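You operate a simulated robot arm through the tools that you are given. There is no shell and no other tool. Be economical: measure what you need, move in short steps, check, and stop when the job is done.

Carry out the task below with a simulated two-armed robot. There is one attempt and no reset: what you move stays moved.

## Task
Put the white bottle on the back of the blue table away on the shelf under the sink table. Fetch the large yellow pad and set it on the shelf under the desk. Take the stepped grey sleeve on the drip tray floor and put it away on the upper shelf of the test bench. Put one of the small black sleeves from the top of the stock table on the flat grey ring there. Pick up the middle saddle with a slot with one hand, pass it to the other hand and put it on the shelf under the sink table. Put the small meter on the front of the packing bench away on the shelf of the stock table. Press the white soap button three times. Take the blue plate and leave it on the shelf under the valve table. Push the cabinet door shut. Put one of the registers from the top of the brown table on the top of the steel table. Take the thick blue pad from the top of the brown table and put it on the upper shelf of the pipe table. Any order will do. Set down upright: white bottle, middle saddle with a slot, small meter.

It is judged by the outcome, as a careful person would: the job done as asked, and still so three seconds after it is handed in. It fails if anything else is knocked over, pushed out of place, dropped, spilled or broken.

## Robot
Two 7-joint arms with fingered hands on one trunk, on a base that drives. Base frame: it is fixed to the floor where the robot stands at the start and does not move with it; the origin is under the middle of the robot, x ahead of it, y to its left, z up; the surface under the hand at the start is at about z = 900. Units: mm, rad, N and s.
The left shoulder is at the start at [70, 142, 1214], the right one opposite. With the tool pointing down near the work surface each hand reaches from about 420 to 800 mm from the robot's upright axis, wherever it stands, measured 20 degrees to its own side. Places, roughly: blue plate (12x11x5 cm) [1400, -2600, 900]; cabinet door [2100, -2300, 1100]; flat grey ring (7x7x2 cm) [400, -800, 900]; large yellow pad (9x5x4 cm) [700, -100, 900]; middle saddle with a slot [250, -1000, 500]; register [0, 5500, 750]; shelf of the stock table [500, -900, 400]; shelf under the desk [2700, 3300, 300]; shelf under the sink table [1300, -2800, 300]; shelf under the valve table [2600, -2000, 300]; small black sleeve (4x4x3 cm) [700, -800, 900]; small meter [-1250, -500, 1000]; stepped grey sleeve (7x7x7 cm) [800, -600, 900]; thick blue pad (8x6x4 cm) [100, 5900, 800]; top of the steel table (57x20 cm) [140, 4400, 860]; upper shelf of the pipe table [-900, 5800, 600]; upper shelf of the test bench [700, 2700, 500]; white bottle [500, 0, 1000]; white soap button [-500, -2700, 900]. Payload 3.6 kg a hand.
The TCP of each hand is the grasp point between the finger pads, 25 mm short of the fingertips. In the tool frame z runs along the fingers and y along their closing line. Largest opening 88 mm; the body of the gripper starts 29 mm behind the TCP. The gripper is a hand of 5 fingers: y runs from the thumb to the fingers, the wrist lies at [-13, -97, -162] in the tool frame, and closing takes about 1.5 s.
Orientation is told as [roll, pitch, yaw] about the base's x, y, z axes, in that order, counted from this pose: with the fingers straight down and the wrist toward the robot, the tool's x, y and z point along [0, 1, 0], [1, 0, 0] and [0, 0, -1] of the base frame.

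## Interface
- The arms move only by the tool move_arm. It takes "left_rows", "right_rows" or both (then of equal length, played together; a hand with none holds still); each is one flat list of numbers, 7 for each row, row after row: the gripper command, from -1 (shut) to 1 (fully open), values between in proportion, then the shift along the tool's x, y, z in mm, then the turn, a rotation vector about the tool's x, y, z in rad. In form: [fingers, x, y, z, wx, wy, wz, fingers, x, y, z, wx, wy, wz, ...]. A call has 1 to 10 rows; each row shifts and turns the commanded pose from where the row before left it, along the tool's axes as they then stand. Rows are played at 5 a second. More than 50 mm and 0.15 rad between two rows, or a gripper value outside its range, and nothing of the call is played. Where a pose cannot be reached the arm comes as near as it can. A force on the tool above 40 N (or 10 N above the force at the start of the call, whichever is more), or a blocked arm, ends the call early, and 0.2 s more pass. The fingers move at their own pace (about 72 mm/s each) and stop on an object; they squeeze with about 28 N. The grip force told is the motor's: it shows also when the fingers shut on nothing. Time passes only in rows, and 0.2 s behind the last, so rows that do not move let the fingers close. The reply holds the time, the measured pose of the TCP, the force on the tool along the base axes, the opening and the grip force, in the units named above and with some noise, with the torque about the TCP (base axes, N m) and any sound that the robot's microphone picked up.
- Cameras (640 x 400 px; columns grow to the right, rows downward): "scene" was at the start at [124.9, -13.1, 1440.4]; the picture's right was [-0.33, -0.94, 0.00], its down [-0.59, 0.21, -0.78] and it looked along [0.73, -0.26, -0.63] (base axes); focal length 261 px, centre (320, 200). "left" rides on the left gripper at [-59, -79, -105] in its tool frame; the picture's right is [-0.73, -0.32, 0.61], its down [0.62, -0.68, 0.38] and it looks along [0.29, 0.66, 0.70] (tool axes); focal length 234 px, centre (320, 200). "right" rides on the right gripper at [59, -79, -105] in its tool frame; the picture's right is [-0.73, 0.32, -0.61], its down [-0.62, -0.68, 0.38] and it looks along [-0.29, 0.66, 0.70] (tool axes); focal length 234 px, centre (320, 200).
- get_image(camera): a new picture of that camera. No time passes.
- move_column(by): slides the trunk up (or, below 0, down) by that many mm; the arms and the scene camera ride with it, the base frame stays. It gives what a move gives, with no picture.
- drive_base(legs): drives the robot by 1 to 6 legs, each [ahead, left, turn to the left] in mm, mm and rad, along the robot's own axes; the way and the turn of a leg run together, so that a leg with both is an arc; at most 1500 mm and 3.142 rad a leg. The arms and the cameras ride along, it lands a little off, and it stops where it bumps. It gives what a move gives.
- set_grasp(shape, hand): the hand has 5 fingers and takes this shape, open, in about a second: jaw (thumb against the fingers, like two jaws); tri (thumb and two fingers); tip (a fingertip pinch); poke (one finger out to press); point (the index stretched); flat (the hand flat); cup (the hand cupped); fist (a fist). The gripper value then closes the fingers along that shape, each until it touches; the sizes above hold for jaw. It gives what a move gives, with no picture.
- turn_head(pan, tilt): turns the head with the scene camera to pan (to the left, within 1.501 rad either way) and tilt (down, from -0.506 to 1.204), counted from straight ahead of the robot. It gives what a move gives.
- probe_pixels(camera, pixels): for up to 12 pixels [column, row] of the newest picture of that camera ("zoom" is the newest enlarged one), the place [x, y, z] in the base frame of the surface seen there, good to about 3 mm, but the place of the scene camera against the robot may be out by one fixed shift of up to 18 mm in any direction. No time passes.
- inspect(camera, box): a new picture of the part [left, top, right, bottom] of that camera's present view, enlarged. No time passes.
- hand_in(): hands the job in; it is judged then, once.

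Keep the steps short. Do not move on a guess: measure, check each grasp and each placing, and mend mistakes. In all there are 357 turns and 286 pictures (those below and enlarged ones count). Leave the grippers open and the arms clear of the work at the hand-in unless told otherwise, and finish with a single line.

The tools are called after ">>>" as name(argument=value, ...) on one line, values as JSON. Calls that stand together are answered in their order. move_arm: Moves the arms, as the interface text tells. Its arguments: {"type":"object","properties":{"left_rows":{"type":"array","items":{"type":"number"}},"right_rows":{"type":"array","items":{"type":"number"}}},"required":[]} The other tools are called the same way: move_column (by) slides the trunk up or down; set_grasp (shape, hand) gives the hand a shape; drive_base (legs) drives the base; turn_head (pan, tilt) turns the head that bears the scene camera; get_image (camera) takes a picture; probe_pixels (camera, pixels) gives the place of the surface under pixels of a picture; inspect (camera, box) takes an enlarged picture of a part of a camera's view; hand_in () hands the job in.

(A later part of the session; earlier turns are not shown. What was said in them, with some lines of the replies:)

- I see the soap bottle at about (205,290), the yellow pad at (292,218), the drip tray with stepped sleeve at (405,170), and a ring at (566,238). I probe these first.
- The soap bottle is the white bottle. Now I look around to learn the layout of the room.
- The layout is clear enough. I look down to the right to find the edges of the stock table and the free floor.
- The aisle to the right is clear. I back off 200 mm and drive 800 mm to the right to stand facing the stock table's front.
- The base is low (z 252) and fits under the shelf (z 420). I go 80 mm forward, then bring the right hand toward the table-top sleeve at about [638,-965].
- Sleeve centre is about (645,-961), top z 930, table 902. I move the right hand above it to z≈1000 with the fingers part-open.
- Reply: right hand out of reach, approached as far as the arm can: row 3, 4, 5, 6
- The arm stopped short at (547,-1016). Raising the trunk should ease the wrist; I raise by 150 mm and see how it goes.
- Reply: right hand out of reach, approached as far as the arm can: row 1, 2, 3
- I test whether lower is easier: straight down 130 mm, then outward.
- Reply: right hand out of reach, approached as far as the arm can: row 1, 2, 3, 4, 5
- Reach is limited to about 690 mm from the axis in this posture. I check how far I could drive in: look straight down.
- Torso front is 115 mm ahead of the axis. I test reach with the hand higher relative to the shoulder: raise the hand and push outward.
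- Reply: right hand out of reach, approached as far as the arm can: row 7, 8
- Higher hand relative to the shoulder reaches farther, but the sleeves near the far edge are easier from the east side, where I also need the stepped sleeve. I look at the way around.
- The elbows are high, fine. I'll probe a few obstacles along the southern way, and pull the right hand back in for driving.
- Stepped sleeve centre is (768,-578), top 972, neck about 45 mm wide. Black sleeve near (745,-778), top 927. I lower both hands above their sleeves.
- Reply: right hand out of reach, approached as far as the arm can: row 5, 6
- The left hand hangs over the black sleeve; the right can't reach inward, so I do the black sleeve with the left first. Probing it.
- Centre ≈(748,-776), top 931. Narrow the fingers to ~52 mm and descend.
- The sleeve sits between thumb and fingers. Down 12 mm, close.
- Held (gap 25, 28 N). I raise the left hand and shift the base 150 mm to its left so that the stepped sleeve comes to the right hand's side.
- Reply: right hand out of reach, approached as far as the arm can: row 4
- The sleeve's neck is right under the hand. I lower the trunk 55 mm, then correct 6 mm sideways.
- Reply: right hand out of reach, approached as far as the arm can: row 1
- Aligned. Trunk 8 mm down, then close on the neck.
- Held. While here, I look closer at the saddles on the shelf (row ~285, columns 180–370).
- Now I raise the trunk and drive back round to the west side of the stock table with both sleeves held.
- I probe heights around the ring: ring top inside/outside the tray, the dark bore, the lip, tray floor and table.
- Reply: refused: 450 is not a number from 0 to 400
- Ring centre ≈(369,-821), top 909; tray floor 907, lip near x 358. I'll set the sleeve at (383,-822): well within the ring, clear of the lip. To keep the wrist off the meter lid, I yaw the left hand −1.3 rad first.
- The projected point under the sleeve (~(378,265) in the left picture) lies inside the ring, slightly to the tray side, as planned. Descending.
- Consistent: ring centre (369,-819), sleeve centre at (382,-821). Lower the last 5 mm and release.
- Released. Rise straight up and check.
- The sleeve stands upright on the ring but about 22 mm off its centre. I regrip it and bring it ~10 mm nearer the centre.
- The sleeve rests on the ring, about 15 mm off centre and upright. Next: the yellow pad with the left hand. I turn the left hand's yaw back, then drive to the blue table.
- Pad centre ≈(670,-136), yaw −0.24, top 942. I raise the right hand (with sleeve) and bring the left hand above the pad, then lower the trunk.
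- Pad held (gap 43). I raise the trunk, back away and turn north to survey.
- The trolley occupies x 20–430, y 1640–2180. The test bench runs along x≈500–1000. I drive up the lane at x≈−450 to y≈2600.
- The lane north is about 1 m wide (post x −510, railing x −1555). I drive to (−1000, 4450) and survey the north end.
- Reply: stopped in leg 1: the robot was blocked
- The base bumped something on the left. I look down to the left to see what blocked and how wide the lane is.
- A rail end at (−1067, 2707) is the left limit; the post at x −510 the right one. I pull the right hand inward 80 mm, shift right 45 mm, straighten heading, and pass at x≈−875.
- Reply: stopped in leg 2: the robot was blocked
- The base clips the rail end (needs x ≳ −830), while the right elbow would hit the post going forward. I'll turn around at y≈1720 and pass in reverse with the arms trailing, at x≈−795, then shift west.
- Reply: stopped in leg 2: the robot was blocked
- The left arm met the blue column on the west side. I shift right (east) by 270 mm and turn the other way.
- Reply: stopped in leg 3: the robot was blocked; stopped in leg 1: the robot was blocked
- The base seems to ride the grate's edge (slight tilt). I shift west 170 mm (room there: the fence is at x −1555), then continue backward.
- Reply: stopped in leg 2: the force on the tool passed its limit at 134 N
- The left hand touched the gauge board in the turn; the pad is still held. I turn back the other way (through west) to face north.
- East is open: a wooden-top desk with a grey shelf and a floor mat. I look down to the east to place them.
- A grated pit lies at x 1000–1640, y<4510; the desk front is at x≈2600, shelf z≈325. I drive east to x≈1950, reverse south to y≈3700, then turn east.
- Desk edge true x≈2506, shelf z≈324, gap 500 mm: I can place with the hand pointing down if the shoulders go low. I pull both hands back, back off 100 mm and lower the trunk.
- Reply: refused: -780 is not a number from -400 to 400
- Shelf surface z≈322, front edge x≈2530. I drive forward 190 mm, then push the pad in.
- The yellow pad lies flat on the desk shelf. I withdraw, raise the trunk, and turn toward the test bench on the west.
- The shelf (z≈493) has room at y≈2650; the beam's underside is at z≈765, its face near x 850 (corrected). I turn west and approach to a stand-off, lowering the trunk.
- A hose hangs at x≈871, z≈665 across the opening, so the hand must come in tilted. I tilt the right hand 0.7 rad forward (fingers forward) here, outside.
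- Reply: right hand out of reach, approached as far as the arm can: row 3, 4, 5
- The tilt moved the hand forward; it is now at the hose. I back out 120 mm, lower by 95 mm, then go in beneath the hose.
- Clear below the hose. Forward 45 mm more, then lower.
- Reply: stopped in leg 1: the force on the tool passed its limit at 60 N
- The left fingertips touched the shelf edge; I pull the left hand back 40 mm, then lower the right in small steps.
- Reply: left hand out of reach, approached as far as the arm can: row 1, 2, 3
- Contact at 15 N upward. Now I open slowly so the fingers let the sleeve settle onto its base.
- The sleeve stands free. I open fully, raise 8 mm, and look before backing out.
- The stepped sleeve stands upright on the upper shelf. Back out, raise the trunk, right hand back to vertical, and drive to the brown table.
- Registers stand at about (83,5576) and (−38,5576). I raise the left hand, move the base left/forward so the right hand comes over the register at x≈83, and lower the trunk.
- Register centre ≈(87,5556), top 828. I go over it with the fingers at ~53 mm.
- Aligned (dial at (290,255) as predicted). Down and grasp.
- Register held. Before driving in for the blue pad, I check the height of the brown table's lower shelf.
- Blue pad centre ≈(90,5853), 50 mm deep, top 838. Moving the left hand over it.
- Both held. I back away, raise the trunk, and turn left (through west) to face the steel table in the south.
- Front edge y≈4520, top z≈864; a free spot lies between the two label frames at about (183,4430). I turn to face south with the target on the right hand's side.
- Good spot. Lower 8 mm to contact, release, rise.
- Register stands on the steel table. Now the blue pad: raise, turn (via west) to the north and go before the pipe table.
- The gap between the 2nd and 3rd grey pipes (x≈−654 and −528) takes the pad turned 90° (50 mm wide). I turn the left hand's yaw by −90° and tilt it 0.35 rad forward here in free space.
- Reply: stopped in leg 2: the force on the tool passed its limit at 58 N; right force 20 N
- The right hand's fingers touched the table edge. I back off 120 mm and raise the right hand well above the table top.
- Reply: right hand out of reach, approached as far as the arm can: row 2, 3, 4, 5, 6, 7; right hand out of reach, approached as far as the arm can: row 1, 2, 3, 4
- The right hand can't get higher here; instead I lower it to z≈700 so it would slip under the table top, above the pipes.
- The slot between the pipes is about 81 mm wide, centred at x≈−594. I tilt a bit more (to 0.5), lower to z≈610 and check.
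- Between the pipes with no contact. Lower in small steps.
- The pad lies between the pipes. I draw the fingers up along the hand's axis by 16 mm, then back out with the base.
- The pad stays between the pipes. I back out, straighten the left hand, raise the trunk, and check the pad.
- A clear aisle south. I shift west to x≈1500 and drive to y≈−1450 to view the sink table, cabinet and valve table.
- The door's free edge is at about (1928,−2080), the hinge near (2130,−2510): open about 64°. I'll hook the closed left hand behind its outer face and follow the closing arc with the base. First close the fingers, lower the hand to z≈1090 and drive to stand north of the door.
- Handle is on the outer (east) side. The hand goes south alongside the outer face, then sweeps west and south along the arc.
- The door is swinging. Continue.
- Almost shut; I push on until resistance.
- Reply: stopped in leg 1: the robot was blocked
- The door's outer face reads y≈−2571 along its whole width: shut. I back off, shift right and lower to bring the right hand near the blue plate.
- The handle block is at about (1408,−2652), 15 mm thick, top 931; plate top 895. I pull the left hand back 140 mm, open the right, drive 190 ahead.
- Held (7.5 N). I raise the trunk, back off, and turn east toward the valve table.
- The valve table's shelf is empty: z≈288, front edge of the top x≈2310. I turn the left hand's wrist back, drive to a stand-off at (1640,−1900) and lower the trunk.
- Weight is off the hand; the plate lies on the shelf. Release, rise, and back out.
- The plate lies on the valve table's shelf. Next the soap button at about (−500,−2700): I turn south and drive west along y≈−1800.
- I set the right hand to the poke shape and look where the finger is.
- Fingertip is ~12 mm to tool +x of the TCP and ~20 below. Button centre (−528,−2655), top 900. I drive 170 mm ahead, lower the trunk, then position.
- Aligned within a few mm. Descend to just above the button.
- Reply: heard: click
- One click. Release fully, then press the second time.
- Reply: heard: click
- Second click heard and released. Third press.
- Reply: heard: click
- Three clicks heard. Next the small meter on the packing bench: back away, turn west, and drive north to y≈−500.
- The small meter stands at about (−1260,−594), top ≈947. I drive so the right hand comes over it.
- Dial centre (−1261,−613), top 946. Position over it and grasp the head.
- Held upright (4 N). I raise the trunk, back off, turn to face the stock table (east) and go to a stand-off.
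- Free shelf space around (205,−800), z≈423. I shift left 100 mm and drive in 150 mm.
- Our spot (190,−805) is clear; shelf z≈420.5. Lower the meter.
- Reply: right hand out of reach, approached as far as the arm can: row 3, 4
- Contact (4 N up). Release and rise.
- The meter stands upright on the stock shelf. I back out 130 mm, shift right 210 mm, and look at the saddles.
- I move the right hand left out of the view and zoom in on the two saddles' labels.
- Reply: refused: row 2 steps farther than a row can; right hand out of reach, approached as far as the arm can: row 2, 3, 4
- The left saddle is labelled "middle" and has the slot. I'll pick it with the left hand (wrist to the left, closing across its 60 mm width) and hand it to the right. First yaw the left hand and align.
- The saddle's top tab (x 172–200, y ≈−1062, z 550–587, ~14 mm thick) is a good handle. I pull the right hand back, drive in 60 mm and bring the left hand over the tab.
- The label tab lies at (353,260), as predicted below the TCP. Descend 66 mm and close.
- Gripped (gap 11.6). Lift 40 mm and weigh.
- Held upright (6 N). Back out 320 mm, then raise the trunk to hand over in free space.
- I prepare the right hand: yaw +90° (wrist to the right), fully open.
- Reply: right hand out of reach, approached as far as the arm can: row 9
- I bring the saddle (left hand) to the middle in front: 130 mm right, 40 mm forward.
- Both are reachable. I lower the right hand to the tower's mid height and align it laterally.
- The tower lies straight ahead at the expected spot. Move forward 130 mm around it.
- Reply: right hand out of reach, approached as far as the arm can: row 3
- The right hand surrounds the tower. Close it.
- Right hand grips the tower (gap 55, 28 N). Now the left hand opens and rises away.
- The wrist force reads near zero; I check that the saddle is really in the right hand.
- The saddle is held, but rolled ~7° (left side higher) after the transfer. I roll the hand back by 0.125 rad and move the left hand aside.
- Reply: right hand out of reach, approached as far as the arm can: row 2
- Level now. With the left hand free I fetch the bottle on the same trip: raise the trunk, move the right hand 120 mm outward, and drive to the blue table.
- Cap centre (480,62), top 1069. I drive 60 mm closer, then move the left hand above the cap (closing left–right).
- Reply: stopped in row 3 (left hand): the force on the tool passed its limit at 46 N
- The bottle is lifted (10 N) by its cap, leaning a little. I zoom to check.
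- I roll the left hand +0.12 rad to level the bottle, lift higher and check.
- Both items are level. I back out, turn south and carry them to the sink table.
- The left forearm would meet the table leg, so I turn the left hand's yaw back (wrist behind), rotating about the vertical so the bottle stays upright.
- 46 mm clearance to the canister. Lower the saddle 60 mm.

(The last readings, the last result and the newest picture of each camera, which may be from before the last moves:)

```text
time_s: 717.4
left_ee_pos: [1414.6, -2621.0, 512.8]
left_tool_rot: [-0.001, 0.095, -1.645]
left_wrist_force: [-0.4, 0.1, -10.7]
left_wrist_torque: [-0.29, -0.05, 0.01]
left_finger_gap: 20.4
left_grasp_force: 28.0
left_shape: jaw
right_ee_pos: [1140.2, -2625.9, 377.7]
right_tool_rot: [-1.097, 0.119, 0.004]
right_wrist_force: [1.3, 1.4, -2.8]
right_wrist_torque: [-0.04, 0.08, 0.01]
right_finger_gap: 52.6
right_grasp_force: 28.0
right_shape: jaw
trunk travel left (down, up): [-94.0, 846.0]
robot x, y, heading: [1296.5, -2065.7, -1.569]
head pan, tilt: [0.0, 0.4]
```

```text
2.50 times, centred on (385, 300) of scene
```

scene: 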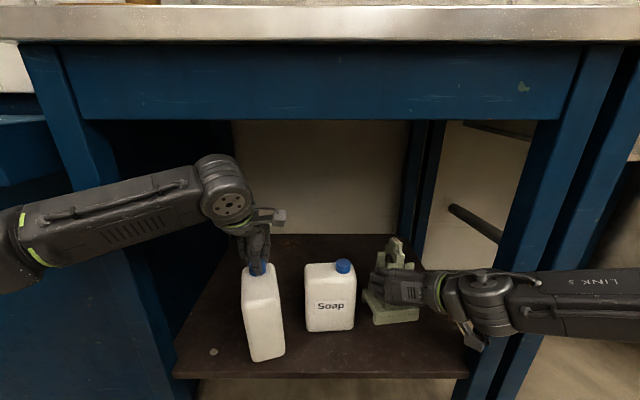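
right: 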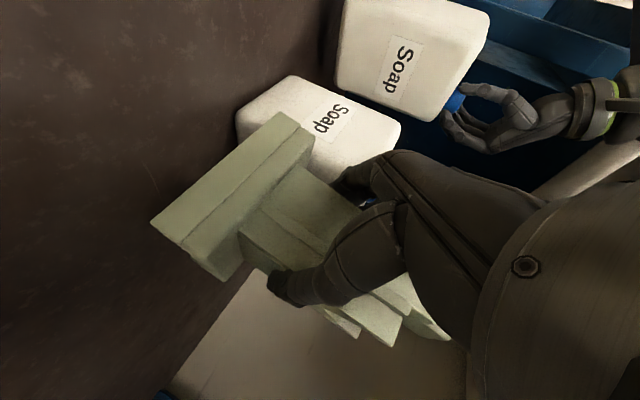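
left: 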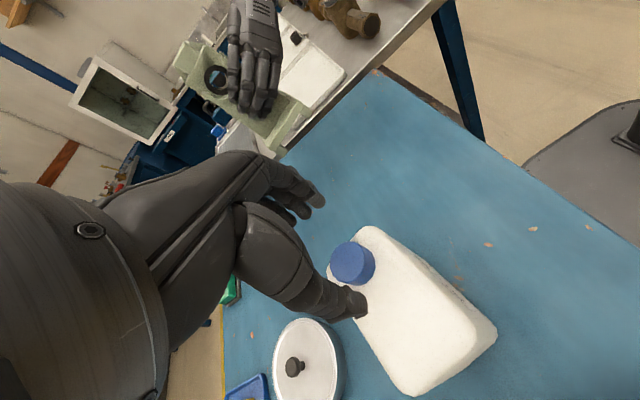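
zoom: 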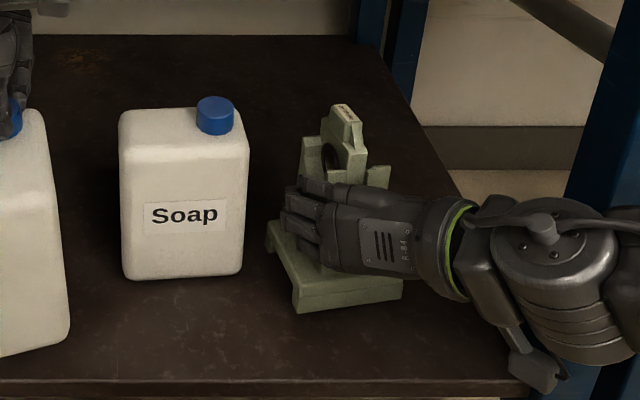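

>>> move_arm(right_rows=[-1, 2.7, 0, 1.4, 0, 0, 0, -1, 2.7, 0, 1.4, 0, 0, 0, -1, 0, 0, 0, 0, 0, 0])

>>> probe_pixels(camera="zoom", pixels=[[275, 235], [295, 300], [300, 280], [400, 280], [400, 298], [290, 255], [345, 112], [340, 290]])

```text
time_s: 718.2
left_ee_pos: [1414.0, -2620.3, 512.9]
left_tool_rot: [0.002, 0.093, -1.645]
left_wrist_force: [-0.7, 0.1, -10.0]
left_wrist_torque: [-0.33, -0.07, -0.03]
left_finger_gap: 20.1
left_grasp_force: 27.7
left_shape: jaw
right_ee_pos: [1139.5, -2625.2, 372.5]
right_tool_rot: [-1.097, 0.12, 0.004]
right_wrist_force: [1.2, 1.7, 2.8]
right_wrist_torque: [-0.22, 0.12, 0.04]
right_finger_gap: 52.4
right_grasp_force: 27.8
right_shape: jaw
trunk travel left (down, up): [-94.0, 846.0]
robot x, y, heading: [1294.5, -2061.1, -1.57]
head pan, tilt: [0.0, 0.4]
```

```text
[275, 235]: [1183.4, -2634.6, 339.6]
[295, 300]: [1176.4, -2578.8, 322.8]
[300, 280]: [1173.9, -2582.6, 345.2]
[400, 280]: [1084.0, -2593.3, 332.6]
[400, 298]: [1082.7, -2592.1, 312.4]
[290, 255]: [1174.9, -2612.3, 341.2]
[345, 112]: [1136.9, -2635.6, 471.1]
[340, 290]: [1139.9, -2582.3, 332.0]
```

The right edge touches first; the left is ~10 mm high. I roll the hand another −0.11 rad, then lower on.

>>> move_arm(right_rows=[-1, 0, 0, 0, 0.025, 0, -0.049, -1, 0, 0, 0, 0.025, 0, -0.049, -1, 0, 0, 0, 0, 0, 0])

>>> inspect(camera="scene", box=[290, 220, 480, 380])

>>> probe_pixels(camera="zoom", pixels=[[280, 240], [295, 300], [302, 282], [400, 278], [400, 296], [292, 258], [345, 112], [340, 285]])

```text
time_s: 719.0
left_ee_pos: [1415.1, -2619.6, 513.0]
left_tool_rot: [-0.001, 0.091, -1.643]
left_wrist_force: [0.1, -0.5, -9.5]
left_wrist_torque: [-0.31, -0.01, -0.02]
left_finger_gap: 20.1
left_grasp_force: 28.1
left_shape: jaw
right_ee_pos: [1140.0, -2625.8, 371.9]
right_tool_rot: [-1.098, 0.231, 0.004]
right_wrist_force: [4.0, 2.8, 5.9]
right_wrist_torque: [-0.36, -0.72, 0.31]
right_finger_gap: 52.3
right_grasp_force: 27.9
right_shape: jaw
trunk travel left (down, up): [-94.0, 846.0]
robot x, y, heading: [1296.2, -2062.3, -1.574]
head pan, tilt: [0.0, 0.4]
```

```text
2.50 times, centred on (385, 300) of scene
```

zoom: 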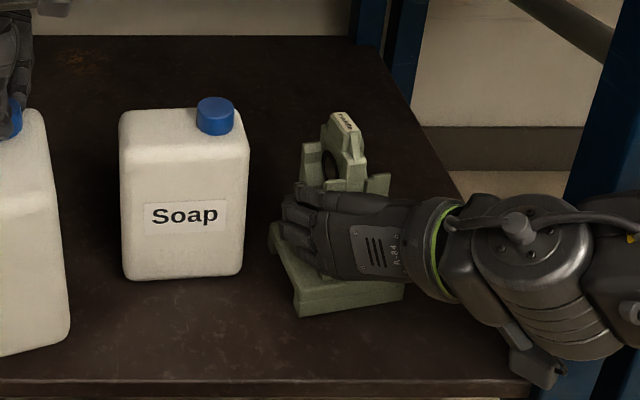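

```text
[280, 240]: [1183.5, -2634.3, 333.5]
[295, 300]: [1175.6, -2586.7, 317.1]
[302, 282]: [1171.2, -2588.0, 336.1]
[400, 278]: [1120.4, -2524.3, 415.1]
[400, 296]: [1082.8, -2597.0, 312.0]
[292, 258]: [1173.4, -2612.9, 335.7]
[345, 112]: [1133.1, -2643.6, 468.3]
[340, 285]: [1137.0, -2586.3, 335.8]
```

Level now at ~335 across. Release slowly.

>>> move_arm(right_rows=[-0.3, 0, 0, 0, 0, 0, 0, 0.2, 0, 0, 0, 0, 0, 0, 0.5, 0, 0, 0, 0, 0, 0, 0.8, 0, 0, 0, 0, 0, 0, 1, 0, 0, 0, 0, 0, 0])

>>> inspect(camera="scene", box=[290, 220, 480, 380])

>>> get_image(camera="right")

```text
time_s: 720.2
left_ee_pos: [1414.2, -2620.2, 512.3]
left_tool_rot: [0.0, 0.093, -1.644]
left_wrist_force: [0.2, 0.2, -9.6]
left_wrist_torque: [-0.31, -0.09, -0.03]
left_finger_gap: 20.2
left_grasp_force: 27.9
left_shape: jaw
right_ee_pos: [1138.2, -2626.3, 372.6]
right_tool_rot: [-1.097, 0.23, 0.003]
right_wrist_force: [0.7, 0.5, -0.3]
right_wrist_torque: [0.01, 0.01, 0.01]
right_finger_gap: 87.6
right_grasp_force: 0.0
right_shape: jaw
trunk travel left (down, up): [-94.0, 846.0]
robot x, y, heading: [1297.7, -2060.4, -1.571]
head pan, tilt: [0.0, 0.4]
```

```text
2.50 times, centred on (385, 300) of scene
```

zoom: 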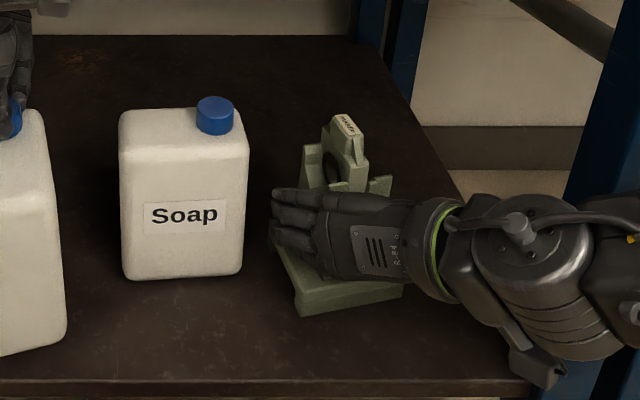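

```text
61 pictures are left
```

right: 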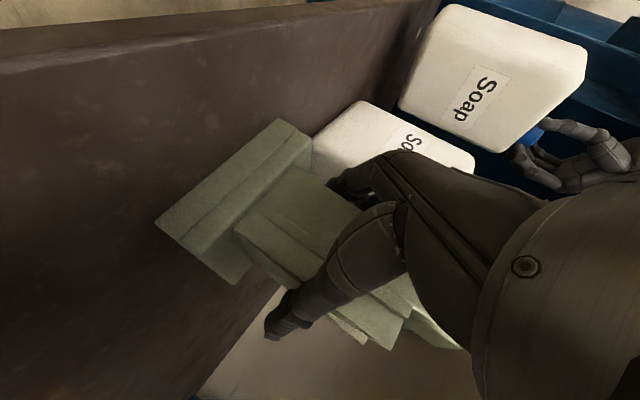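

The saddle stands free. I draw the right hand straight back with the arm.

>>> move_arm(right_rows=[1, 14, 0, -27, 0, 0, 0, 1, 15, 0, -30, 0, 0, 0, 1, 15, 0, -30, 0, 0, 0, 1, 10, 0, -20, 0, 0, 0])

>>> get_image(camera="scene")

```text
time_s: 721.2
left_ee_pos: [1413.7, -2619.6, 511.9]
left_tool_rot: [0.001, 0.093, -1.645]
left_wrist_force: [-1.0, -0.2, -10.5]
left_wrist_torque: [-0.3, -0.03, -0.03]
left_finger_gap: 20.0
left_grasp_force: 27.9
left_shape: jaw
right_ee_pos: [1139.5, -2505.9, 370.0]
right_tool_rot: [-1.094, 0.23, 0.006]
right_wrist_force: [-0.4, 0.3, 0.0]
right_wrist_torque: [-0.02, 0.0, 0.02]
right_finger_gap: 87.6
right_grasp_force: 0.1
right_shape: jaw
trunk travel left (down, up): [-94.0, 846.0]
robot x, y, heading: [1299.1, -2061.0, -1.565]
head pan, tilt: [0.0, 0.4]
```

```text
60 pictures are left
```

scene: 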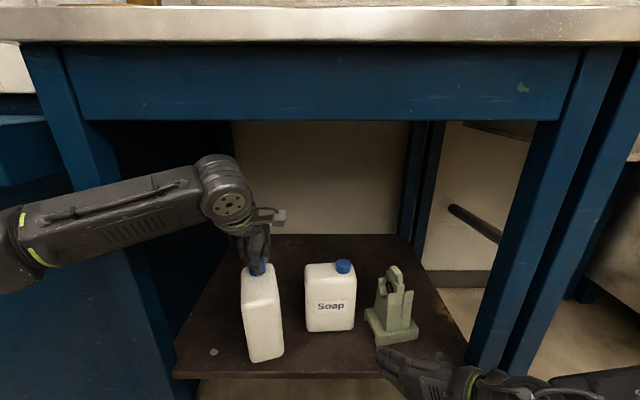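

The middle saddle stands upright on the sink shelf. The bottle's near face is at y≈−2517, so I push the left hand 75 mm further in.

>>> move_arm(left_rows=[-1, 0, 25, -2.4, 0, 0, 0, -1, 0, 25, -2.4, 0, 0, 0, -1, 0, 25, -2.4, 0, 0, 0, -1, 0, 0, 0, 0, 0, 0])

>>> inspect(camera="scene", box=[160, 180, 380, 390])

>>> probe_pixels(camera="zoom", pixels=[[250, 290], [310, 310], [250, 180], [300, 200], [280, 330], [320, 330], [240, 180], [300, 330], [265, 345]])

```text
time_s: 722.2
left_ee_pos: [1409.5, -2695.1, 514.7]
left_tool_rot: [0.002, 0.094, -1.643]
left_wrist_force: [-0.6, -0.2, -10.6]
left_wrist_torque: [-0.36, -0.06, -0.02]
left_finger_gap: 20.4
left_grasp_force: 28.1
left_shape: jaw
right_ee_pos: [1139.0, -2506.2, 371.3]
right_tool_rot: [-1.096, 0.229, 0.004]
right_wrist_force: [0.1, -0.7, 0.5]
right_wrist_torque: [0.04, 0.0, 0.01]
right_finger_gap: 88.0
right_grasp_force: 0.2
right_shape: jaw
trunk travel left (down, up): [-94.0, 846.0]
robot x, y, heading: [1295.3, -2064.5, -1.566]
head pan, tilt: [0.0, 0.4]
```

```text
1.90 times, centred on (270, 285) of scene
```

zoom: 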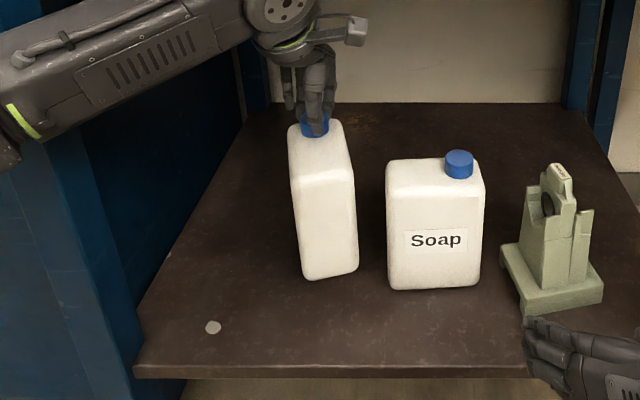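

```text
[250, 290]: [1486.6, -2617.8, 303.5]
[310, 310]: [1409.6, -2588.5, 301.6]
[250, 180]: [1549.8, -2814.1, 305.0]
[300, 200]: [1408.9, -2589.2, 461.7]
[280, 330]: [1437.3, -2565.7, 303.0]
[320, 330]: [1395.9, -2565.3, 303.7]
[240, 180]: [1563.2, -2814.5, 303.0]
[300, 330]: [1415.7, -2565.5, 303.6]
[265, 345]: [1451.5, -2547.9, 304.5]
```

>>> probe_pixels(camera="zoom", pixels=[[312, 195], [320, 230], [325, 265], [310, 268], [350, 262], [345, 190], [340, 155], [298, 160], [330, 274]])

```text
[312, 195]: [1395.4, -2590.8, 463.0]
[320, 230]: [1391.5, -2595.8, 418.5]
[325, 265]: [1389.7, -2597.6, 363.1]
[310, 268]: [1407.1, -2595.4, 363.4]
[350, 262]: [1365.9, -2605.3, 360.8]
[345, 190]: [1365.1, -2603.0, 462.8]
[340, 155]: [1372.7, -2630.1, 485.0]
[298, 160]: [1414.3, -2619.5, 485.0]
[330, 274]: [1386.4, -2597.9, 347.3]
```

The bottle leans 0.07 rad toward me. I correct with +0.07 roll about tool x, lower 28 mm, and look.

>>> move_arm(left_rows=[-1, 0, 0, 0, 0.07, 0, 0, -1, 0, 2.3, 13.8, 0, 0, 0, -1, 0, 2.3, 13.8, 0, 0, 0, -1, 0, 0, 0, 0, 0, 0])

>>> inspect(camera="scene", box=[160, 180, 380, 390])

>>> probe_pixels(camera="zoom", pixels=[[315, 215], [325, 280], [328, 295], [345, 210], [350, 280], [310, 290], [303, 230]])

```text
time_s: 723.2
left_ee_pos: [1407.1, -2693.1, 487.6]
left_tool_rot: [0.003, 0.16, -1.643]
left_wrist_force: [1.0, -0.5, -10.6]
left_wrist_torque: [-0.4, -0.03, 0.01]
left_finger_gap: 19.9
left_grasp_force: 27.8
left_shape: jaw
right_ee_pos: [1138.0, -2503.8, 372.3]
right_tool_rot: [-1.101, 0.227, 0.004]
right_wrist_force: [-0.1, -0.4, -0.5]
right_wrist_torque: [0.01, -0.02, -0.03]
right_finger_gap: 87.5
right_grasp_force: 0.0
right_shape: jaw
trunk travel left (down, up): [-94.0, 846.0]
robot x, y, heading: [1298.2, -2060.5, -1.573]
head pan, tilt: [0.0, 0.4]
```

```text
1.90 times, centred on (270, 285) of scene
```

zoom: 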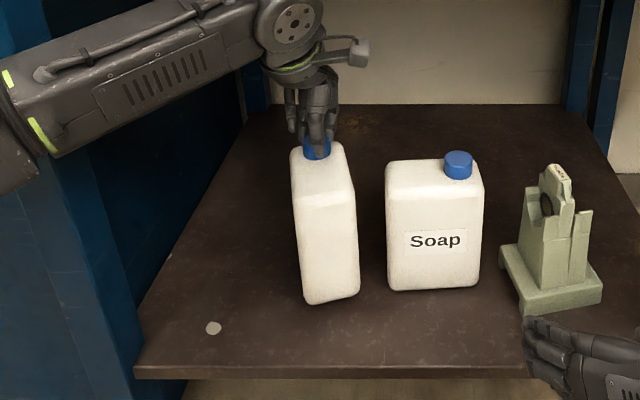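

```text
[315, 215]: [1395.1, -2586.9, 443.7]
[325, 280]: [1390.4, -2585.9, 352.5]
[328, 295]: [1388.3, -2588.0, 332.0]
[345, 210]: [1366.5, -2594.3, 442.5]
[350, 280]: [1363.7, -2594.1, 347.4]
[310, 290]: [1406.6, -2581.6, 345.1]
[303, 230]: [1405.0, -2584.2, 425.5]
```

Upright now. Lower to contact.

>>> move_arm(left_rows=[-1, 0, 1, 6, 0, 0, 0, -1, 0, 0.7, 4, 0, 0, 0, -1, 0, 0.5, 3, 0, 0, 0, -1, 0, 0, 0, 0, 0, 0])

```text
time_s: 724.2
left_ee_pos: [1406.7, -2693.7, 476.9]
left_tool_rot: [0.005, 0.153, -1.645]
left_wrist_force: [-5.5, 1.7, 7.6]
left_wrist_torque: [-0.2, 0.08, -0.02]
left_finger_gap: 21.1
left_grasp_force: 28.1
left_shape: jaw
right_ee_pos: [1137.7, -2504.5, 373.6]
right_tool_rot: [-1.102, 0.226, 0.001]
right_wrist_force: [-0.5, -0.7, -0.1]
right_wrist_torque: [-0.04, 0.03, -0.02]
right_finger_gap: 87.9
right_grasp_force: 0.1
right_shape: jaw
trunk travel left (down, up): [-94.0, 846.0]
robot x, y, heading: [1298.6, -2063.1, -1.571]
head pan, tilt: [0.0, 0.4]
```

Fully on the shelf (weight carried, 7.6 N up). Open and rise.

>>> move_arm(left_rows=[-0.3, 0, 0, 0, 0, 0, 0, 0.1, 0, 0, 0, 0, 0, 0, 0.4, 0, 0, 0, 0, 0, 0, 0.6, 0, 0, 0, 0, 0, 0])

>>> inspect(camera="scene", box=[160, 180, 380, 390])

```text
time_s: 725.2
left_ee_pos: [1406.9, -2693.1, 477.3]
left_tool_rot: [0.003, 0.155, -1.645]
left_wrist_force: [0.8, 3.5, 23.3]
left_wrist_torque: [-0.26, 0.18, -0.05]
left_finger_gap: 60.9
left_grasp_force: 0.1
left_shape: jaw
right_ee_pos: [1138.2, -2503.7, 373.6]
right_tool_rot: [-1.103, 0.226, 0.001]
right_wrist_force: [0.2, 0.5, 0.0]
right_wrist_torque: [0.0, 0.02, 0.01]
right_finger_gap: 87.8
right_grasp_force: 0.1
right_shape: jaw
trunk travel left (down, up): [-94.0, 846.0]
robot x, y, heading: [1298.2, -2057.3, -1.57]
head pan, tilt: [0.0, 0.4]
```

```text
1.90 times, centred on (270, 285) of scene
```

zoom: 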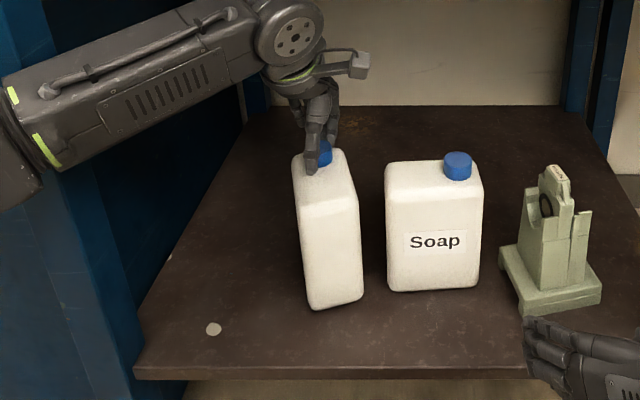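

>>> move_arm(left_rows=[0.6, 0, -1.5, -10, 0, 0, 0, 0.6, 0, -3, -20, 0, 0, 0, 0.6, 0, -3, -20, 0, 0, 0, 0.6, 0, 0, 0, 0, 0, 0])

>>> inspect(camera="scene", box=[160, 180, 380, 390])

```text
time_s: 726.2
left_ee_pos: [1408.5, -2695.1, 524.5]
left_tool_rot: [0.001, 0.163, -1.643]
left_wrist_force: [-0.3, -0.4, 0.0]
left_wrist_torque: [0.01, 0.03, -0.02]
left_finger_gap: 70.3
left_grasp_force: 0.1
left_shape: jaw
right_ee_pos: [1138.3, -2505.1, 371.8]
right_tool_rot: [-1.098, 0.229, 0.003]
right_wrist_force: [0.4, -0.2, 0.7]
right_wrist_torque: [0.0, 0.02, -0.02]
right_finger_gap: 87.6
right_grasp_force: 0.0
right_shape: jaw
trunk travel left (down, up): [-94.0, 846.0]
robot x, y, heading: [1297.3, -2059.7, -1.565]
head pan, tilt: [0.0, 0.4]
```

```text
1.90 times, centred on (270, 285) of scene
```

zoom: 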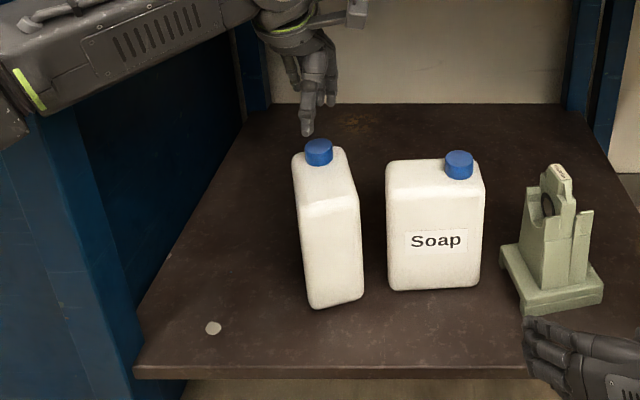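

Released; the bottle stands upright beside the other. I back out, raise the trunk, and look over the result.

>>> drive_base(legs=[[-450, 0, 0]])

>>> get_image(camera="scene")

>>> move_column(by=400)

>>> move_column(by=300)

```text
time_s: 728.9
left_ee_pos: [1408.5, -2248.6, 523.5]
left_tool_rot: [0.002, 0.162, -1.643]
left_wrist_force: [-0.4, 0.1, -1.0]
left_wrist_torque: [0.01, -0.05, 0.01]
left_finger_gap: 70.1
left_grasp_force: 0.0
left_shape: jaw
right_ee_pos: [1138.5, -2061.1, 371.8]
right_tool_rot: [-1.097, 0.228, 0.005]
right_wrist_force: [-1.0, -0.2, -0.4]
right_wrist_torque: [0.03, 0.02, 0.0]
right_finger_gap: 87.7
right_grasp_force: 0.0
right_shape: jaw
trunk travel left (down, up): [-94.0, 846.0]
robot x, y, heading: [1295.0, -1615.2, -1.566]
head pan, tilt: [0.0, 0.4]
```

```text
55 pictures are left
```

scene: 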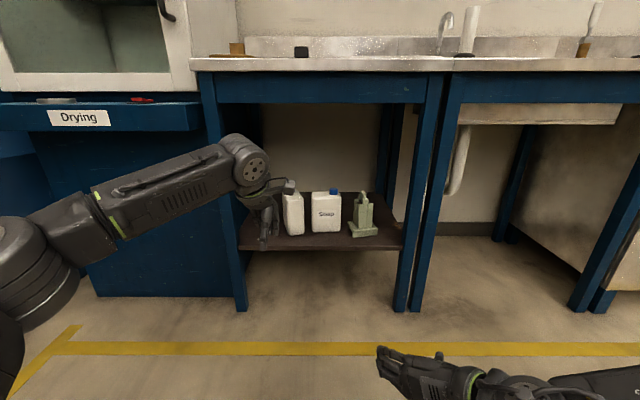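

```text
time_s: 732.8
left_ee_pos: [1408.6, -2249.1, 924.1]
left_tool_rot: [0.002, 0.162, -1.641]
left_wrist_force: [0.1, 0.1, -0.2]
left_wrist_torque: [0.02, -0.01, 0.01]
left_finger_gap: 70.2
left_grasp_force: 0.0
left_shape: jaw
right_ee_pos: [1138.2, -2059.9, 771.6]
right_tool_rot: [-1.097, 0.227, 0.006]
right_wrist_force: [0.4, 0.0, 0.1]
right_wrist_torque: [-0.02, 0.03, -0.03]
right_finger_gap: 87.7
right_grasp_force: 0.0
right_shape: jaw
trunk travel left (down, up): [-494.0, 446.0]
robot x, y, heading: [1294.3, -1615.2, -1.568]
head pan, tilt: [0.0, 0.4]
```

```text
time_s: 735.8
left_ee_pos: [1409.4, -2249.2, 1223.7]
left_tool_rot: [0.002, 0.161, -1.641]
left_wrist_force: [0.4, 0.6, 0.1]
left_wrist_torque: [0.0, -0.03, 0.03]
left_finger_gap: 70.2
left_grasp_force: 0.0
left_shape: jaw
right_ee_pos: [1137.6, -2059.6, 1071.8]
right_tool_rot: [-1.098, 0.232, 0.006]
right_wrist_force: [-0.6, -0.2, -0.5]
right_wrist_torque: [-0.04, -0.02, 0.0]
right_finger_gap: 87.6
right_grasp_force: 0.0
right_shape: jaw
trunk travel left (down, up): [-794.0, 146.0]
robot x, y, heading: [1294.9, -1614.8, -1.567]
head pan, tilt: [0.0, 0.4]
```

All three items stand upright on the shelf. A last look at the stock table: turn toward it.

>>> drive_base(legs=[[0, 0, -1.5]])

>>> turn_head(pan=-0.75, tilt=0.5)

>>> get_image(camera="scene")

```text
time_s: 739.8
left_ee_pos: [676.4, -1785.4, 1222.8]
left_tool_rot: [0.0, 0.162, -3.121]
left_wrist_force: [0.7, 0.8, 0.7]
left_wrist_torque: [0.02, -0.03, 0.01]
left_finger_gap: 70.3
left_grasp_force: 0.1
left_shape: jaw
right_ee_pos: [839.1, -1499.7, 1071.2]
right_tool_rot: [-1.098, 0.229, -1.473]
right_wrist_force: [-0.2, 0.4, 0.0]
right_wrist_torque: [0.03, -0.01, -0.04]
right_finger_gap: 87.7
right_grasp_force: 0.0
right_shape: jaw
trunk travel left (down, up): [-794.0, 146.0]
robot x, y, heading: [1297.3, -1615.1, -3.047]
head pan, tilt: [0.0, 0.4]
```

```text
time_s: 740.9
left_ee_pos: [675.9, -1784.4, 1223.9]
left_tool_rot: [0.003, 0.162, -3.121]
left_wrist_force: [-0.4, -0.2, 0.3]
left_wrist_torque: [0.01, -0.01, 0.02]
left_finger_gap: 70.3
left_grasp_force: 0.0
left_shape: jaw
right_ee_pos: [838.9, -1500.4, 1071.8]
right_tool_rot: [-1.098, 0.23, -1.475]
right_wrist_force: [-0.1, -0.3, -0.9]
right_wrist_torque: [0.0, 0.02, -0.02]
right_finger_gap: 87.8
right_grasp_force: 0.1
right_shape: jaw
trunk travel left (down, up): [-794.0, 146.0]
robot x, y, heading: [1296.1, -1615.5, -3.042]
head pan, tilt: [-0.75, 0.499]
```

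```text
54 pictures are left
```

scene: 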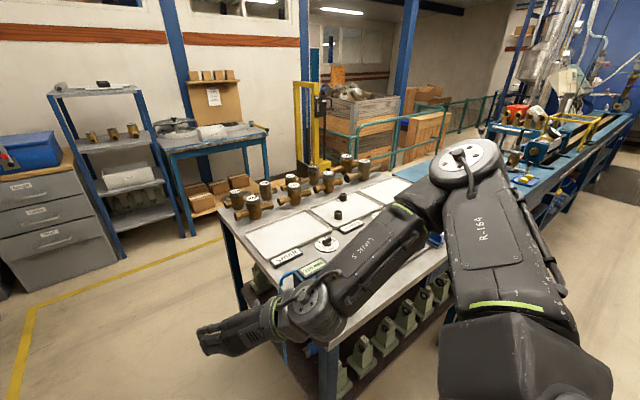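

>>> inspect(camera="scene", box=[270, 160, 430, 260])

```text
4.00 times, centred on (350, 210) of scene
```

zoom: 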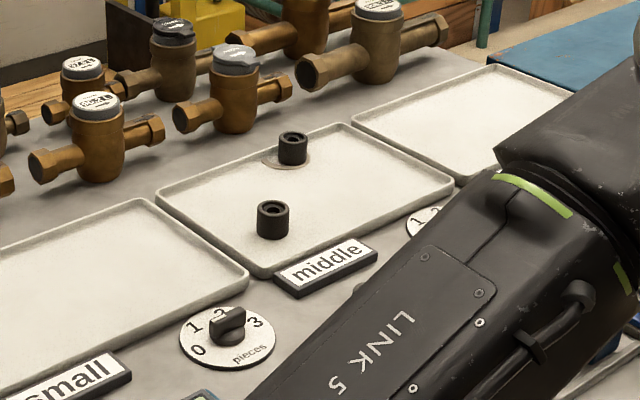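

The sleeve stands on the ring and the stock table is in order. Grippers are open and clear, so I hand in.

>>> hand_in()

```text
The job is handed in.
```

All eleven tasks are done and handed in. The white bottle, middle saddle and small meter were set down upright; during the work the hands and base also bumped the gauge board, a table edge and a rail, and no damage was seen.
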